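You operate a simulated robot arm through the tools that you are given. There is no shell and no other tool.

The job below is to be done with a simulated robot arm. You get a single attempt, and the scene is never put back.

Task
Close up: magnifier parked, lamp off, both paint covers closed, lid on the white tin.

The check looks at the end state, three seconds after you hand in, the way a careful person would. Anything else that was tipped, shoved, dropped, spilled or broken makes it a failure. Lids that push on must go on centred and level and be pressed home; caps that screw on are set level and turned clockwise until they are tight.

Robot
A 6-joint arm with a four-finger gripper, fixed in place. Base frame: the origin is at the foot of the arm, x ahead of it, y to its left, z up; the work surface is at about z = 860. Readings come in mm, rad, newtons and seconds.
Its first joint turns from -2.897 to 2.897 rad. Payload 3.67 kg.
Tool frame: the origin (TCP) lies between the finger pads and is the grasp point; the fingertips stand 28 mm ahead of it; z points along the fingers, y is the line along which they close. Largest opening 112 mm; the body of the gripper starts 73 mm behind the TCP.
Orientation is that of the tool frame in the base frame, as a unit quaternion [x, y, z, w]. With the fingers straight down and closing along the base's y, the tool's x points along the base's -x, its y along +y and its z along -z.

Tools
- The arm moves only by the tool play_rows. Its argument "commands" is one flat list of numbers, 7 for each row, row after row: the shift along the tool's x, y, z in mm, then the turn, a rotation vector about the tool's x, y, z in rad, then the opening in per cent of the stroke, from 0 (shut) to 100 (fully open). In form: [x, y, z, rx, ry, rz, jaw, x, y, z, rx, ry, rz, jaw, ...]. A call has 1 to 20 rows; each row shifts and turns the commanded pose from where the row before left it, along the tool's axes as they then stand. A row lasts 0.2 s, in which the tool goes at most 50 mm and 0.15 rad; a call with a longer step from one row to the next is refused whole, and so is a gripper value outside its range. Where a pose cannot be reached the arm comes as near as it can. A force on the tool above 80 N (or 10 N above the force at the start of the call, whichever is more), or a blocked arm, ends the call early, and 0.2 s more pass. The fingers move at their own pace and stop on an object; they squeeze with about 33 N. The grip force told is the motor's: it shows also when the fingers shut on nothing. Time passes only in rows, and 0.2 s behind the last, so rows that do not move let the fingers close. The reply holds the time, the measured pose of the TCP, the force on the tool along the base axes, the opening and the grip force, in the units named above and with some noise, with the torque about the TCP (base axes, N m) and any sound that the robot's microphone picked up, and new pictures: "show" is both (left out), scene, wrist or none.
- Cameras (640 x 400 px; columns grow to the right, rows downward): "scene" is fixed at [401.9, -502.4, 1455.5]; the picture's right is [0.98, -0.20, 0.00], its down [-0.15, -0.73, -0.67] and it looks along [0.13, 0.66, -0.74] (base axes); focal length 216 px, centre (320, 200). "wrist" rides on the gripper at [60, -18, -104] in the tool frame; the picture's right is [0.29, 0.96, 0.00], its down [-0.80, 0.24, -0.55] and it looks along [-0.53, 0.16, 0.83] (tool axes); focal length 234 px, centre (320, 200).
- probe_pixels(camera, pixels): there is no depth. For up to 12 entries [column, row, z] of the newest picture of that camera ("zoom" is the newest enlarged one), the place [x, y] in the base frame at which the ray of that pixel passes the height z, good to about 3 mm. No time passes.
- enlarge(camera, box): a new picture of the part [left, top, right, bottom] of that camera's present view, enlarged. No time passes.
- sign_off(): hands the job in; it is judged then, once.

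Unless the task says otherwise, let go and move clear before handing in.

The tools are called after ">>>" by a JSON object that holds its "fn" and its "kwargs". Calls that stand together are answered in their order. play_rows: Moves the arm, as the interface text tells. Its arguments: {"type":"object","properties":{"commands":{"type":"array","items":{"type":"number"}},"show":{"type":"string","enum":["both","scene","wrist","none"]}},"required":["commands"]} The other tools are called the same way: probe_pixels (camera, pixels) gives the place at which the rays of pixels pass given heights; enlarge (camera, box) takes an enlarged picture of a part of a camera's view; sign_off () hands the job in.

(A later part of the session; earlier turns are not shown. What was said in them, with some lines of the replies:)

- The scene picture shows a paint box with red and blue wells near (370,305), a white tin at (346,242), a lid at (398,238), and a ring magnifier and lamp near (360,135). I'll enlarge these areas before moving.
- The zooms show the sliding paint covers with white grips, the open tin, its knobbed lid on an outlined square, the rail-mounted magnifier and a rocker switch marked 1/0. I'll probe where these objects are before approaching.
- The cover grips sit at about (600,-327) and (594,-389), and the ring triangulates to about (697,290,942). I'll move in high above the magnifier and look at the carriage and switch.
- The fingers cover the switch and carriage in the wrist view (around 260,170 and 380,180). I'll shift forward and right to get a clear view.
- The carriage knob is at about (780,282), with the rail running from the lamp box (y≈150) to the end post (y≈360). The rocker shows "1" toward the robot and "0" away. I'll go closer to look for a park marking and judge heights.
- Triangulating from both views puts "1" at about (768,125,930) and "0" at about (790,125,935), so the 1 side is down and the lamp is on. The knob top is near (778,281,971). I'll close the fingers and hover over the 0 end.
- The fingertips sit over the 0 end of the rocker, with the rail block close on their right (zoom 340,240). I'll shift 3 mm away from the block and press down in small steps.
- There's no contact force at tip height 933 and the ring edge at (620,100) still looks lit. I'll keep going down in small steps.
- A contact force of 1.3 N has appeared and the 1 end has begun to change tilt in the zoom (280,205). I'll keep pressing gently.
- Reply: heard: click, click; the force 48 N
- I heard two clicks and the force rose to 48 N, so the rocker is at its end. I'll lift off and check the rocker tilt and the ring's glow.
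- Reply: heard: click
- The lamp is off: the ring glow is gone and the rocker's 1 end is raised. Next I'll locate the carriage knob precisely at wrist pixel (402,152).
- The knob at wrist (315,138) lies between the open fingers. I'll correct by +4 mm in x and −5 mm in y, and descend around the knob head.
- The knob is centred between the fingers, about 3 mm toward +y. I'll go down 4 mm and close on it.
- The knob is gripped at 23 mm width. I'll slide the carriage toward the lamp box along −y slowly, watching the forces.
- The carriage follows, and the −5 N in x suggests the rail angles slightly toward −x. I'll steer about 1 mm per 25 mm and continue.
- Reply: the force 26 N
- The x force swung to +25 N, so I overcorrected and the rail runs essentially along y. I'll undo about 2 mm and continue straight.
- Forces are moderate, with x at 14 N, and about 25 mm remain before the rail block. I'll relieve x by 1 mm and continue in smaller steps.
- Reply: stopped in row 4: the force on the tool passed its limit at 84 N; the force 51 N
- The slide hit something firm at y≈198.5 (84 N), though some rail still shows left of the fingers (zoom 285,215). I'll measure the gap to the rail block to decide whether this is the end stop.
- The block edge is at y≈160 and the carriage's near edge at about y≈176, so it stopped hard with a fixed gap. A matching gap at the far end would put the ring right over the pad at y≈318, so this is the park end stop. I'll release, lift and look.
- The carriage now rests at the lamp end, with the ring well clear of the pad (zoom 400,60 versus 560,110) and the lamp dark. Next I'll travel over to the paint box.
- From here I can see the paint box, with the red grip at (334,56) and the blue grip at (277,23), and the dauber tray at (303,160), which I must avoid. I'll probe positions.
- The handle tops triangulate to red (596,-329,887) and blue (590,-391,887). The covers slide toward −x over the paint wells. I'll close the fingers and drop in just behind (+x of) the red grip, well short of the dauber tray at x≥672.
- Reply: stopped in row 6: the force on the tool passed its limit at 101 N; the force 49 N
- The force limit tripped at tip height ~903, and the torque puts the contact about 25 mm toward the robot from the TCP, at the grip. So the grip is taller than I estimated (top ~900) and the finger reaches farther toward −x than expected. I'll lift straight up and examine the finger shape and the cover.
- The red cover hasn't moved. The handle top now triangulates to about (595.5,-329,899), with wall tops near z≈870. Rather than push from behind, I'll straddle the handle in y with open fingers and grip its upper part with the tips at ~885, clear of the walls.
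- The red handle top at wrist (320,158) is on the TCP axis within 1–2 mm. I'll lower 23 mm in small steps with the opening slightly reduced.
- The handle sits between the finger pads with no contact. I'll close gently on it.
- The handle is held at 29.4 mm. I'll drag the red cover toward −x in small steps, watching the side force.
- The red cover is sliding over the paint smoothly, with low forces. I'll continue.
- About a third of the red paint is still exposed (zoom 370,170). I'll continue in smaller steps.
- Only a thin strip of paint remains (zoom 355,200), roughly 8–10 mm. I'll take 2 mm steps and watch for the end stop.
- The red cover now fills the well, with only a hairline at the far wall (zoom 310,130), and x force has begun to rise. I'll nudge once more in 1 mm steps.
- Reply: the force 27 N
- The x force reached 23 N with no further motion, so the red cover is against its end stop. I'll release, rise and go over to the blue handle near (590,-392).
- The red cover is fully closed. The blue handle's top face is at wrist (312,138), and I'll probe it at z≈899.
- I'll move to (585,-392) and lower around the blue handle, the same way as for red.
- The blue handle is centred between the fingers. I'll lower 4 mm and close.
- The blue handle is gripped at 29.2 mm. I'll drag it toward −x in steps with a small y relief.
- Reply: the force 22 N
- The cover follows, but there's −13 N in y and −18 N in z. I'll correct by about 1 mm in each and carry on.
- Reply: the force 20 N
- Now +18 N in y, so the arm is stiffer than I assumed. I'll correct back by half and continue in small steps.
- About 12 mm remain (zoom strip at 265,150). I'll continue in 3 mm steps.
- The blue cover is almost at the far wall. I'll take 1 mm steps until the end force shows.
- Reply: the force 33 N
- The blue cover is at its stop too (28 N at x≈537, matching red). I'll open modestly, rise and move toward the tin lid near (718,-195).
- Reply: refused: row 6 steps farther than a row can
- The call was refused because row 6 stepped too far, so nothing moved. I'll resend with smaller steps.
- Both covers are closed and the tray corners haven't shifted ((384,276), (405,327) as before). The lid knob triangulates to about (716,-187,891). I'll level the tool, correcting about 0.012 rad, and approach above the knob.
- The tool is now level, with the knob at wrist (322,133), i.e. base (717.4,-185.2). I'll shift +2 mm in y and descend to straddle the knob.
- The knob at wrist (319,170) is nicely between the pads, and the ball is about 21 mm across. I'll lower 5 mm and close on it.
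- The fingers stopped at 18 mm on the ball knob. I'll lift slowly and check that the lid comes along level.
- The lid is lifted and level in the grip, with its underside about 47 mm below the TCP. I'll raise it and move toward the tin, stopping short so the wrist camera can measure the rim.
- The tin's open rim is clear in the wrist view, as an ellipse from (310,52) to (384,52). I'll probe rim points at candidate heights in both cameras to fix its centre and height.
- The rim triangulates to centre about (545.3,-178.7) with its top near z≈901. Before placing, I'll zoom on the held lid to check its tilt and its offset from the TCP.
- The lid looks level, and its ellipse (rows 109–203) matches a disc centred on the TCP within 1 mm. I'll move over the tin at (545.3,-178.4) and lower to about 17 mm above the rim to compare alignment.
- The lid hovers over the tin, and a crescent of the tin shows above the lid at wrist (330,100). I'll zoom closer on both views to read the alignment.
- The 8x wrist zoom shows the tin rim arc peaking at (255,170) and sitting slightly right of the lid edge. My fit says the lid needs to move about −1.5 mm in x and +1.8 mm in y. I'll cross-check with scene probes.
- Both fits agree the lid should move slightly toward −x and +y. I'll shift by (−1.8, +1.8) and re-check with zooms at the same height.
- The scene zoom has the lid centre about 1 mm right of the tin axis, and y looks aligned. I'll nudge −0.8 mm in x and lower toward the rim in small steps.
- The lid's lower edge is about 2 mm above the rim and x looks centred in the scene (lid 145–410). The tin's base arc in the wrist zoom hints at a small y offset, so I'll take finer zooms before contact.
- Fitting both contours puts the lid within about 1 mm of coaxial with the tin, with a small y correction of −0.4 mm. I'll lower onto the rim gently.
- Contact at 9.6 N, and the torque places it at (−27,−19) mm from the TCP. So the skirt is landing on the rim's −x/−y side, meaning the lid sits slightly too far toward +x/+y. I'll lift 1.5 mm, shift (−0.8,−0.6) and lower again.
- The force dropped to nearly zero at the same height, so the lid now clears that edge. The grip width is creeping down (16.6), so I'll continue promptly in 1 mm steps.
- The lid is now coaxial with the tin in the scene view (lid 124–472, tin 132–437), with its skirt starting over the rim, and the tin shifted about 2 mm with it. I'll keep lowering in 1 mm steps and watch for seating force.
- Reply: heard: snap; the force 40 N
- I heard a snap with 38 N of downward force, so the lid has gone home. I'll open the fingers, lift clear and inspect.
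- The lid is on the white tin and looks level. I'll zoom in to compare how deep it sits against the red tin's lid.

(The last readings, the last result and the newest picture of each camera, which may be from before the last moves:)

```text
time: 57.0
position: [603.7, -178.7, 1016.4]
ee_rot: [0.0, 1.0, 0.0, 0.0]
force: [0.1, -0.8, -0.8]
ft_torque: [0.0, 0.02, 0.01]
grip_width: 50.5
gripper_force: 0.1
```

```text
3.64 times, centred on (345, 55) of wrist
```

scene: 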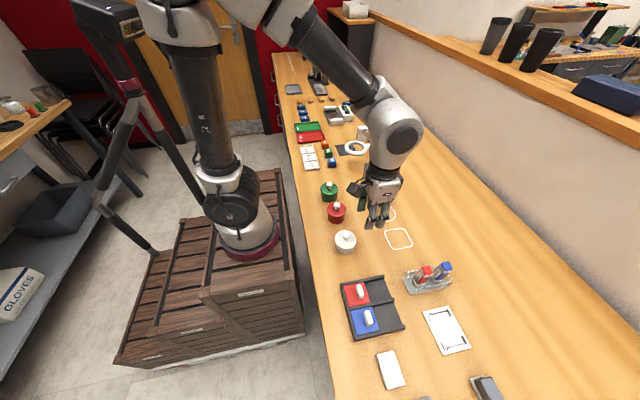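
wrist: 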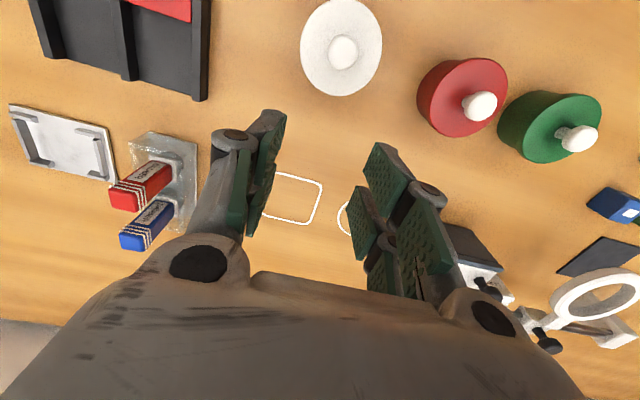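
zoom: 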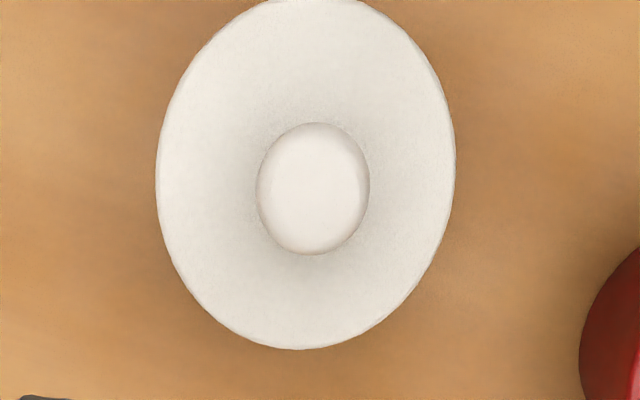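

The lid sits evenly on the white tin, with the same left/right slope as the red lid. To be sure it's pressed home I'll triangulate the knob, then do one gentle press straight down on its top.

>>> {"fn": "probe_pixels", "kwargs": {"camera": "scene", "pixels": [[346.25, 236, 920], [346.25, 236, 930], [346.25, 236, 925], [346.25, 236, 925], [346.25, 236, 925]]}}

>>> {"fn": "probe_pixels", "kwargs": {"camera": "wrist", "pixels": [[343.1, 52.25, 920], [343.1, 52.25, 930], [343.1, 52.25, 925], [343.1, 52.25, 925], [343.1, 52.25, 925]]}}

```text
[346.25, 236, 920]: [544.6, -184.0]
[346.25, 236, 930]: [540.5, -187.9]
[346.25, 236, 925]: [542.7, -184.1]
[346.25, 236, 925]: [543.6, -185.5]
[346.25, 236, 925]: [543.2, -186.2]
```

```text
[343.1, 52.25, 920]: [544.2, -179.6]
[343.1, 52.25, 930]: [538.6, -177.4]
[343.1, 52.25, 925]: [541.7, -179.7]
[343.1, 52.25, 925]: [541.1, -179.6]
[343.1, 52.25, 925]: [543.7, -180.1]
```

The knob is at about (542.5,-178.5), where I released it. I'll return above it with closed fingers and approach from above.

>>> {"fn": "play_rows", "kwargs": {"commands": [30, 0, 0, 0, 0, 0, 0, 30, 0, 0, 0, 0, 0, 0, 0, 0, 20, 0, 0, 0, 0, 0, 0, 20, 0, 0, 0, 0, 0, 0, 0, 0, 0, 0, 0], "show": "both"}}

>>> {"fn": "enlarge", "kwargs": {"camera": "scene", "box": [325, 215, 369, 258]}}

>>> {"fn": "enlarge", "kwargs": {"camera": "wrist", "box": [260, 80, 380, 200]}}

```text
time: 58.2
position: [543.6, -176.4, 977.8]
ee_rot: [0.0, 1.0, -0.001, 0.0]
force: [0.5, -0.4, 0.9]
ft_torque: [0.0, -0.04, 0.03]
grip_width: 0.0
gripper_force: 33.2
```

scene: 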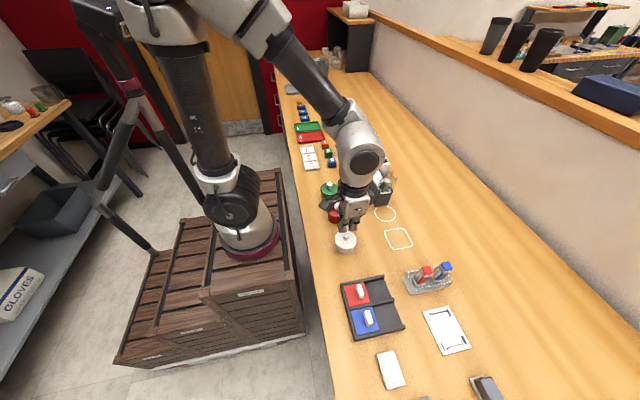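
wrist: 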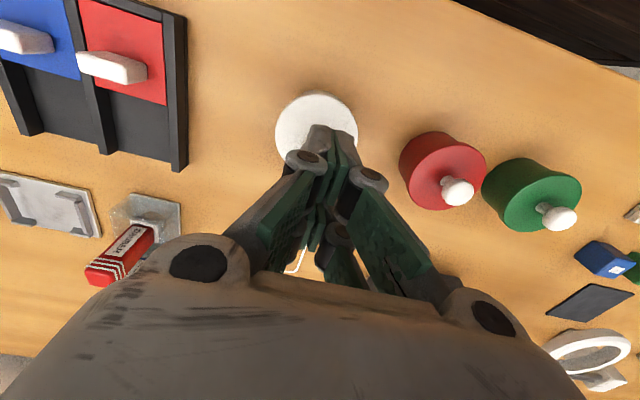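

```text
9.30 times, centred on (347, 236) of scene
```

zoom: 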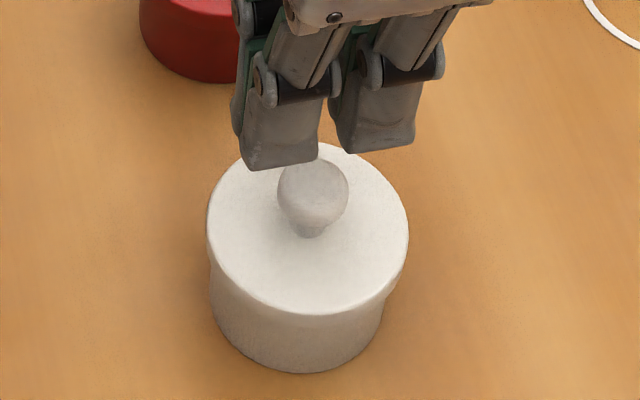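

```text
3.33 times, centred on (320, 140) of wrist
```

zoom: 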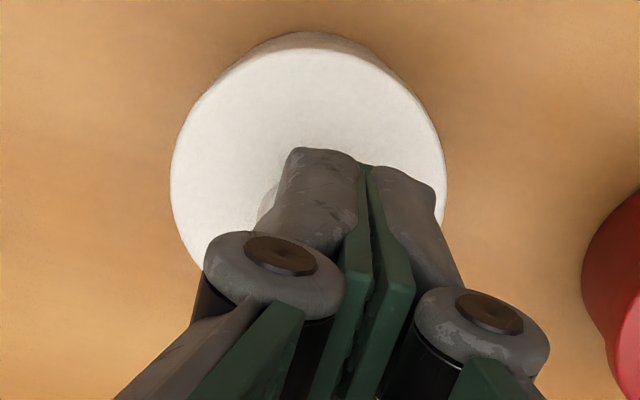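

The knob lies under the closed fingertips, with its left edge peeking out at zoom (268,195) as expected if centred. I'll lower slowly until contact.

>>> {"fn": "play_rows", "kwargs": {"commands": [0, 0, 6, 0, 0, 0, 0, 0, 0, 3, 0, 0, 0, 0, 0, 0, 2, 0, 0, 0, 0, 0, 0, 1.5, 0, 0, 0, 0], "show": "scene"}}

```text
time: 59.2
position: [542.5, -177.3, 964.5]
ee_rot: [0.0, 1.0, 0.0, -0.001]
force: [0.2, -0.2, 0.4]
ft_torque: [-0.01, 0.01, 0.03]
grip_width: 0.0
gripper_force: 33.1
```

scene: 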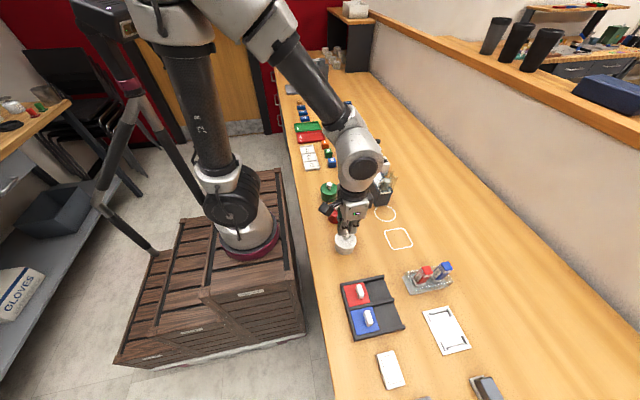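

Still no contact with the tip at about 936.5. I'll continue in 1.5 mm steps.

>>> {"fn": "play_rows", "kwargs": {"commands": [0, 0, 1.5, 0, 0, 0, 0, 0, 0, 1.5, 0, 0, 0, 0, 0, 0, 1, 0, 0, 0, 0], "show": "scene"}}

>>> {"fn": "enlarge", "kwargs": {"camera": "scene", "box": [325, 215, 369, 258]}}

```text
time: 60.0
position: [541.6, -177.4, 960.9]
ee_rot: [0.0, 1.0, 0.0, 0.0]
force: [-0.4, 0.4, 0.5]
ft_torque: [0.02, 0.03, 0.02]
grip_width: 0.0
gripper_force: 33.2
```

scene: 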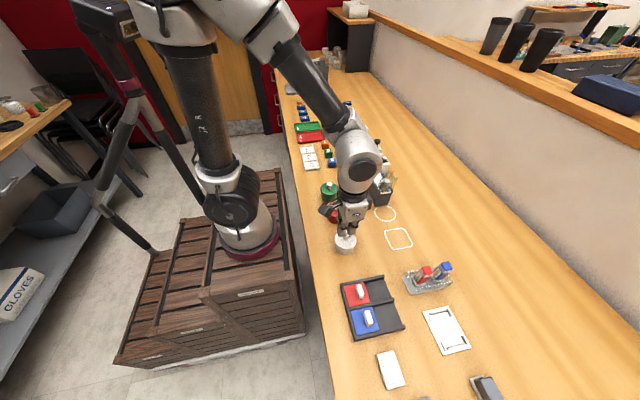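

```text
9.30 times, centred on (347, 236) of scene
```

zoom: 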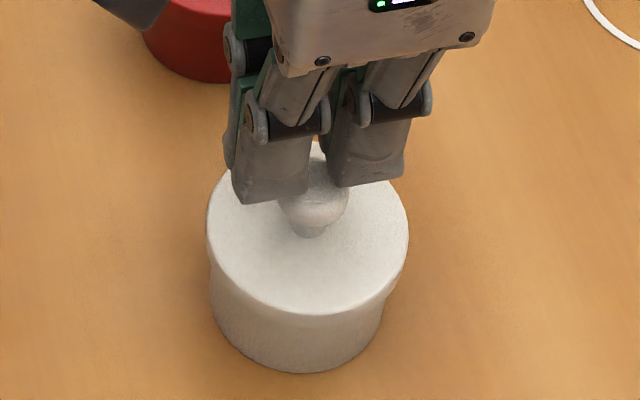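

No contact yet at tip ≈933. The knob top may be nearer 928, so I'll continue in 1 mm steps.

>>> {"fn": "play_rows", "kwargs": {"commands": [0, 0, 1, 0, 0, 0, 0, 0, 0, 1, 0, 0, 0, 0, 0, 0, 1, 0, 0, 0, 0], "show": "both"}}

>>> {"fn": "enlarge", "kwargs": {"camera": "scene", "box": [331, 225, 361, 250]}}

>>> {"fn": "enlarge", "kwargs": {"camera": "wrist", "box": [260, 80, 380, 200]}}

```text
time: 60.8
position: [542.1, -177.4, 957.5]
ee_rot: [0.0, 1.0, 0.0, -0.001]
force: [-0.5, 1.1, -0.5]
ft_torque: [-0.03, 0.01, 0.0]
grip_width: 0.2
gripper_force: 32.9
```

scene: 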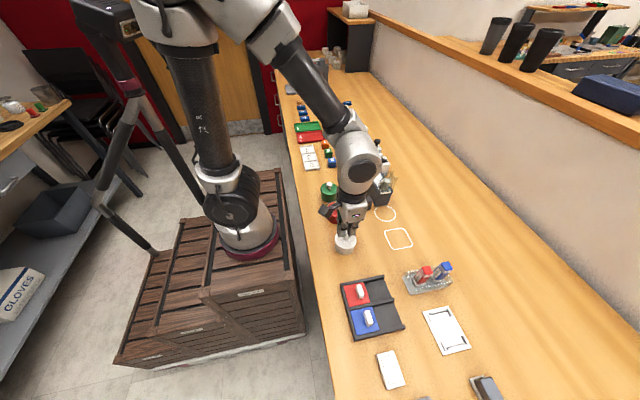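
wrist: 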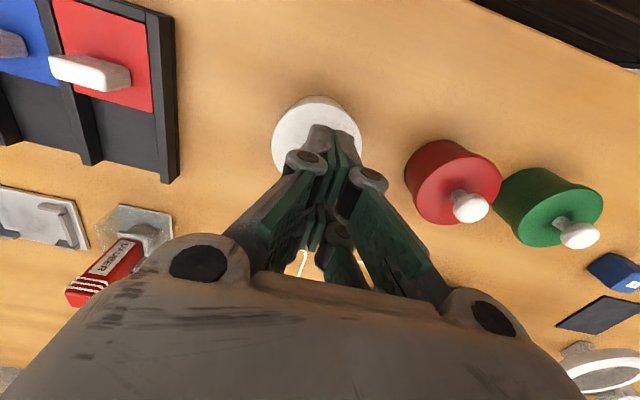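

```text
16.00 times, centred on (346, 238) of scene
```

zoom: 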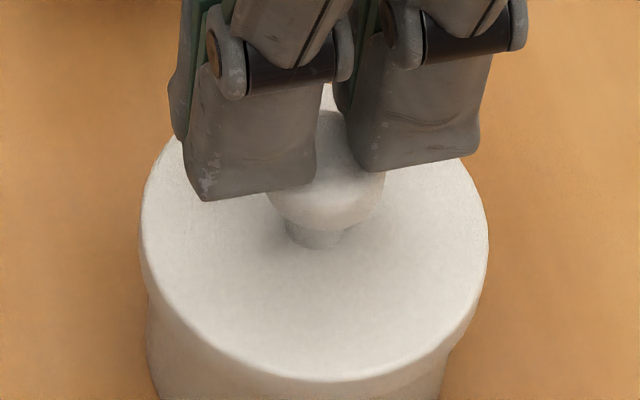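

```text
3.33 times, centred on (320, 140) of wrist
```

zoom: 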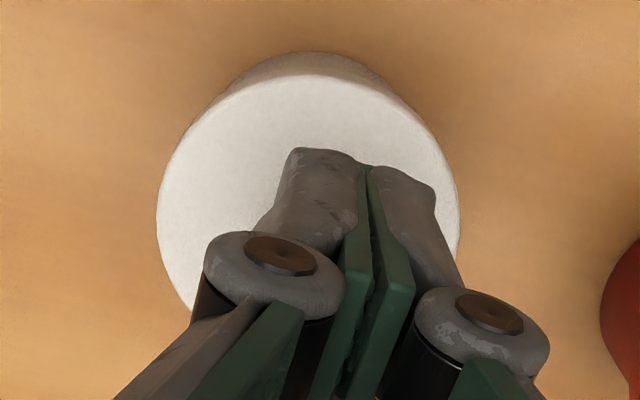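

Triangulating again gives the ball centre at about (543,-179,920.5), i.e. the lid underside near 889, about 11 mm below the rim, which is fully seated. I'll lower a little more to confirm by touch.

>>> {"fn": "play_rows", "kwargs": {"commands": [0, -1, 1, 0, 0, 0, 0, 0, 0, 1, 0, 0, 0, 0, 0, 0, 1, 0, 0, 0, 0], "show": "scene"}}

>>> {"fn": "enlarge", "kwargs": {"camera": "scene", "box": [331, 225, 361, 250]}}

```text
time: 61.6
position: [541.6, -178.3, 955.1]
ee_rot: [0.0, 1.0, 0.001, 0.001]
force: [-1.5, 0.2, 0.6]
ft_torque: [0.0, 0.04, 0.03]
grip_width: 0.2
gripper_force: 33.6
```

scene: 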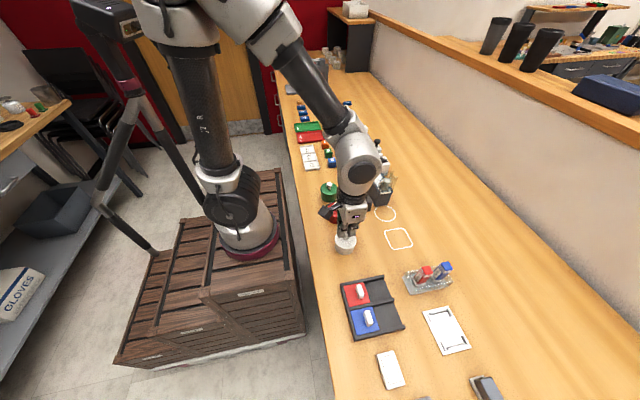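

```text
16.00 times, centred on (346, 238) of scene
```

zoom: 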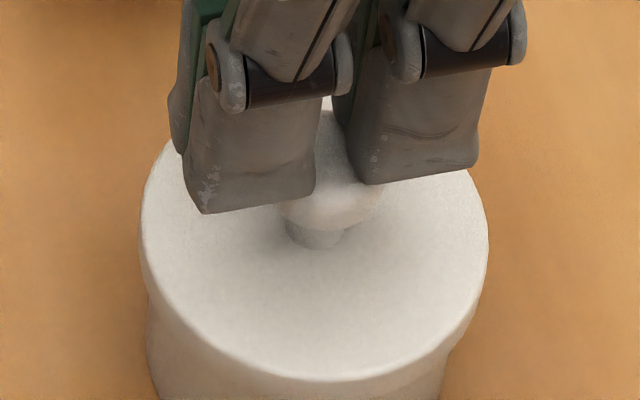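

Still no contact with the tip at 927, so the knob is a bit lower than estimated. I'll keep lowering in 1 mm steps, with limited travel.

>>> {"fn": "play_rows", "kwargs": {"commands": [0, 0, 1, 0, 0, 0, 0, 0, 0, 1, 0, 0, 0, 0], "show": "scene"}}

```text
time: 62.2
position: [542.7, -176.8, 954.1]
ee_rot: [0.0, 1.0, -0.001, 0.0]
force: [-1.8, -0.7, 14.6]
ft_torque: [-0.04, 0.06, -0.06]
grip_width: 5.7
gripper_force: 32.4
```

scene: 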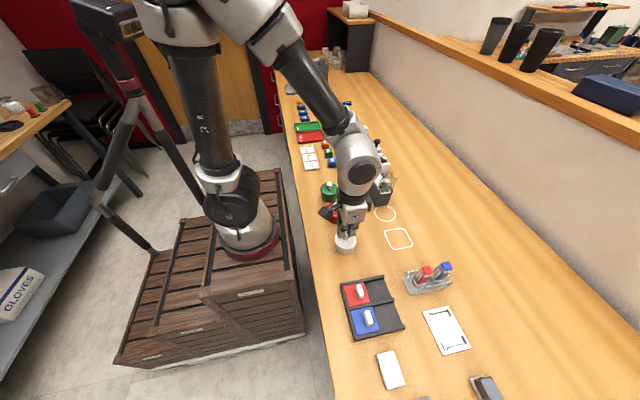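

Contact came at tip ≈926 with 14.6 N, centred (torque near zero) and with no further snap. So the lid is firmly seated after the earlier snap and 38 N push. I'll lift straight off and retreat.

>>> {"fn": "play_rows", "kwargs": {"commands": [0, 0, -5, 0, 0, 0, 0, 0, 0, -30, 0, 0, 0, 0, 0, 0, -40, 0, 0, 0, 0, 0, 0, -40, 0, 0, 0, 0, -10, 35, -30, 0, 0, 0, 20, -10, 40, -10, 0, 0, 0, 20, -10, 45, 0, 0, 0, 0, 20, -10, 45, 0, 0, 0, 0, 20, 0, 0, 0, 0, 0, 0, 20], "show": "both"}}

>>> {"fn": "enlarge", "kwargs": {"camera": "scene", "box": [325, 215, 365, 262]}}

>>> {"fn": "enlarge", "kwargs": {"camera": "scene", "box": [325, 255, 425, 350]}}

>>> {"fn": "enlarge", "kwargs": {"camera": "scene", "box": [320, 105, 410, 215]}}

```text
time: 64.2
position: [581.2, -13.2, 1109.2]
ee_rot: [0.001, 1.0, 0.0, 0.0]
force: [0.6, -0.6, 0.3]
ft_torque: [-0.01, 0.01, 0.0]
grip_width: 22.7
gripper_force: 0.0
```

scene: 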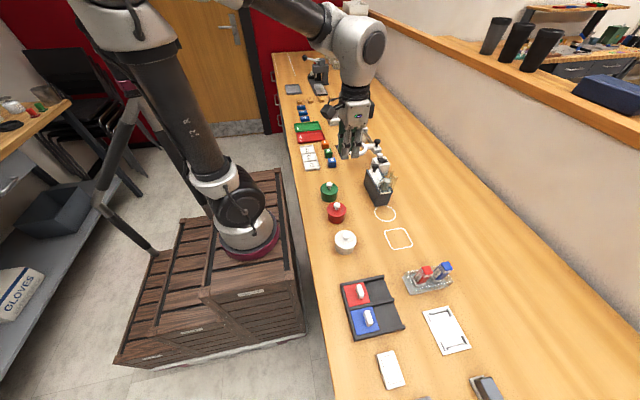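
wrist: 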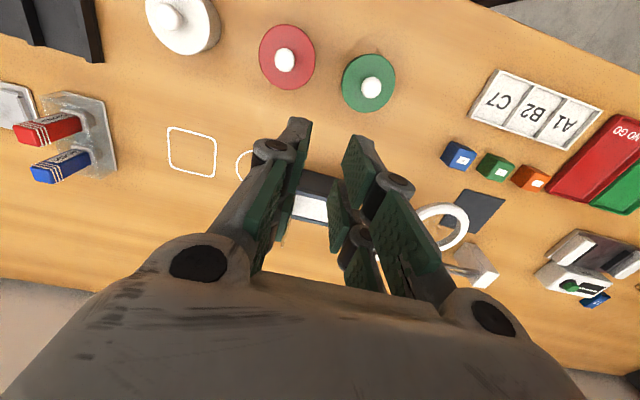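

```text
8.51 times, centred on (345, 238) of scene
```

zoom: 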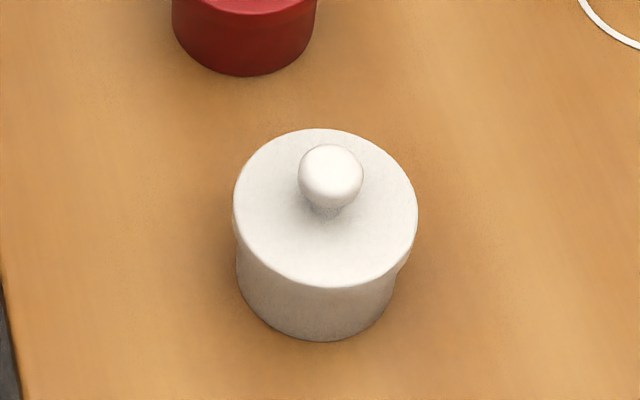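

```text
4.21 times, centred on (375, 302) of scene
```

zoom: 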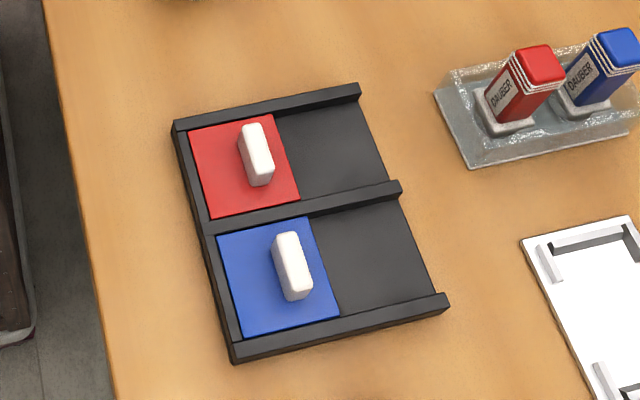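

```text
3.64 times, centred on (365, 160) of scene
```

zoom: 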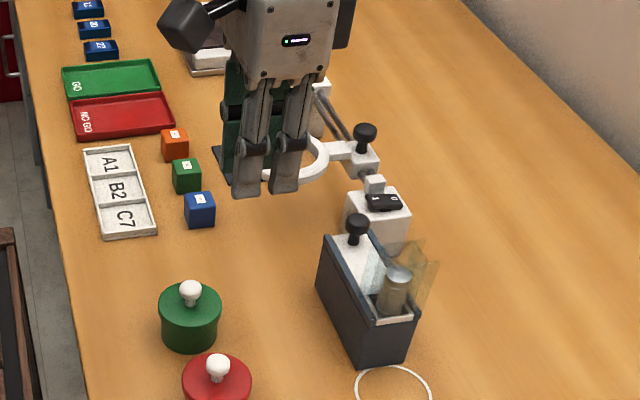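

Tin, lid and both covers look right, and the daubers and tray are undisturbed. I'll swing over for one last close look at the lamp switch and the parked carriage.

>>> {"fn": "play_rows", "kwargs": {"commands": [-22, 31, -12, 0, 0, 0, 60, -22, 31, -12, 0, 0, 0, 100, -22, 31, -12, 0, 0, 0, 100, -22, 31, -10, 0, 0, 0, 100, -22, 31, -10, 0, 0, 0, 100, -22, 31, -10, 0, 0, 0, 100, -22, 31, -5, 0, 0, 0, 100, 0, 0, 0, 0, 0, 0, 100], "show": "both"}}

>>> {"fn": "enlarge", "kwargs": {"camera": "wrist", "box": [200, 20, 440, 190]}}

>>> {"fn": "enlarge", "kwargs": {"camera": "scene", "box": [340, 120, 400, 170]}}

```text
time: 66.0
position: [736.5, 203.9, 1178.8]
ee_rot: [0.001, 1.0, 0.0, 0.0]
force: [-0.2, 0.4, 0.1]
ft_torque: [0.0, 0.0, 0.0]
grip_width: 112.0
gripper_force: 0.0
```

scene: 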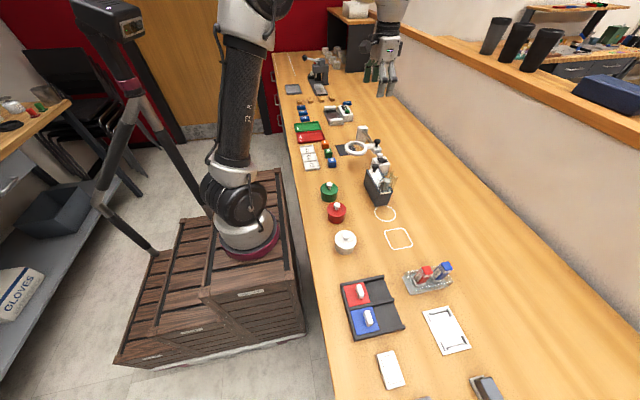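
wrist: 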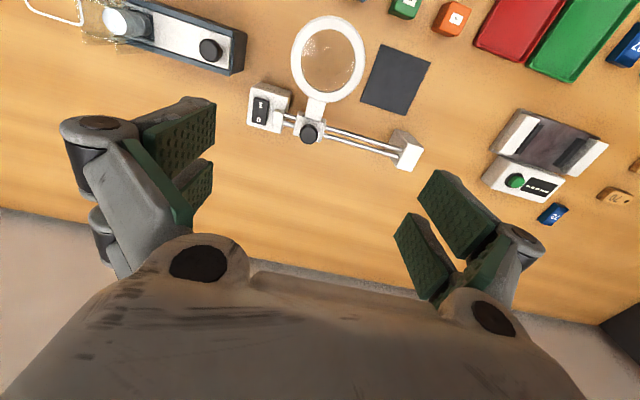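

```text
2.35 times, centred on (320, 105) of wrist
```

zoom: 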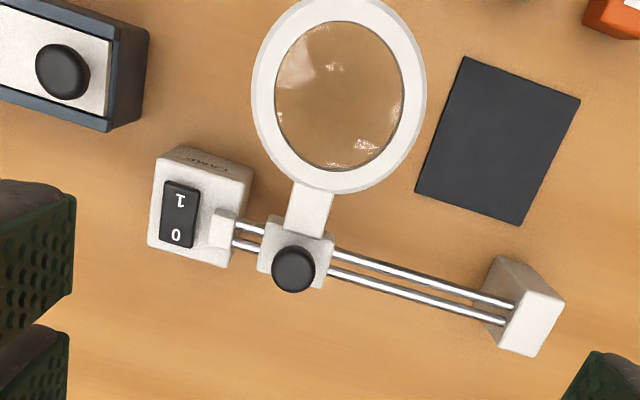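

```text
8.00 times, centred on (370, 145) of scene
```

zoom: 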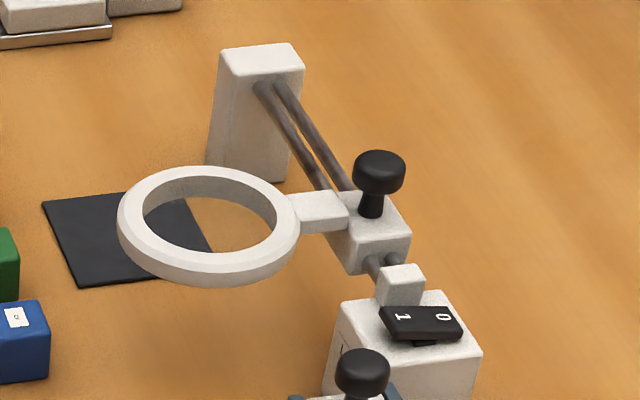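

The close views confirm it: the rocker's 1 end is up and its 0 end is down with no ring glow, and the carriage sits at the lamp end with the ring clear of the pad. Both covers are shut and the lid is seated. The arm is clear of everything, so I'm handing in.

>>> {"fn": "sign_off", "kwargs": {}}

```text
The job is handed in.
```

The close-up is done and handed in; I haven't seen a verdict from the check.

- **Lamp:** off. The rocker is pressed to 0 and the ring no longer glows.
- **Magnifier:** slid to a hard stop at the lamp end of its rail, with the ring clear of the dark pad. Nothing on the rail is marked as the park position. I took the lamp end because it is the end away from the pad.
- **Paint covers:** red and blue are both closed against their end stops. The paint tray did not move.
- **White tin:** the lid is on, centred and level. It snapped home under about 38 N, and a second light press on the knob gave no further snap. The tin itself shifted about 2 mm while I was lining up the lid.

Early on, the closed fingers came down on top of the red cover's grip and the arm stopped itself at about 101 N. I saw no movement or damage there afterwards. I saw nothing else out of place in the final pictures, and the gripper is open and clear of everything.
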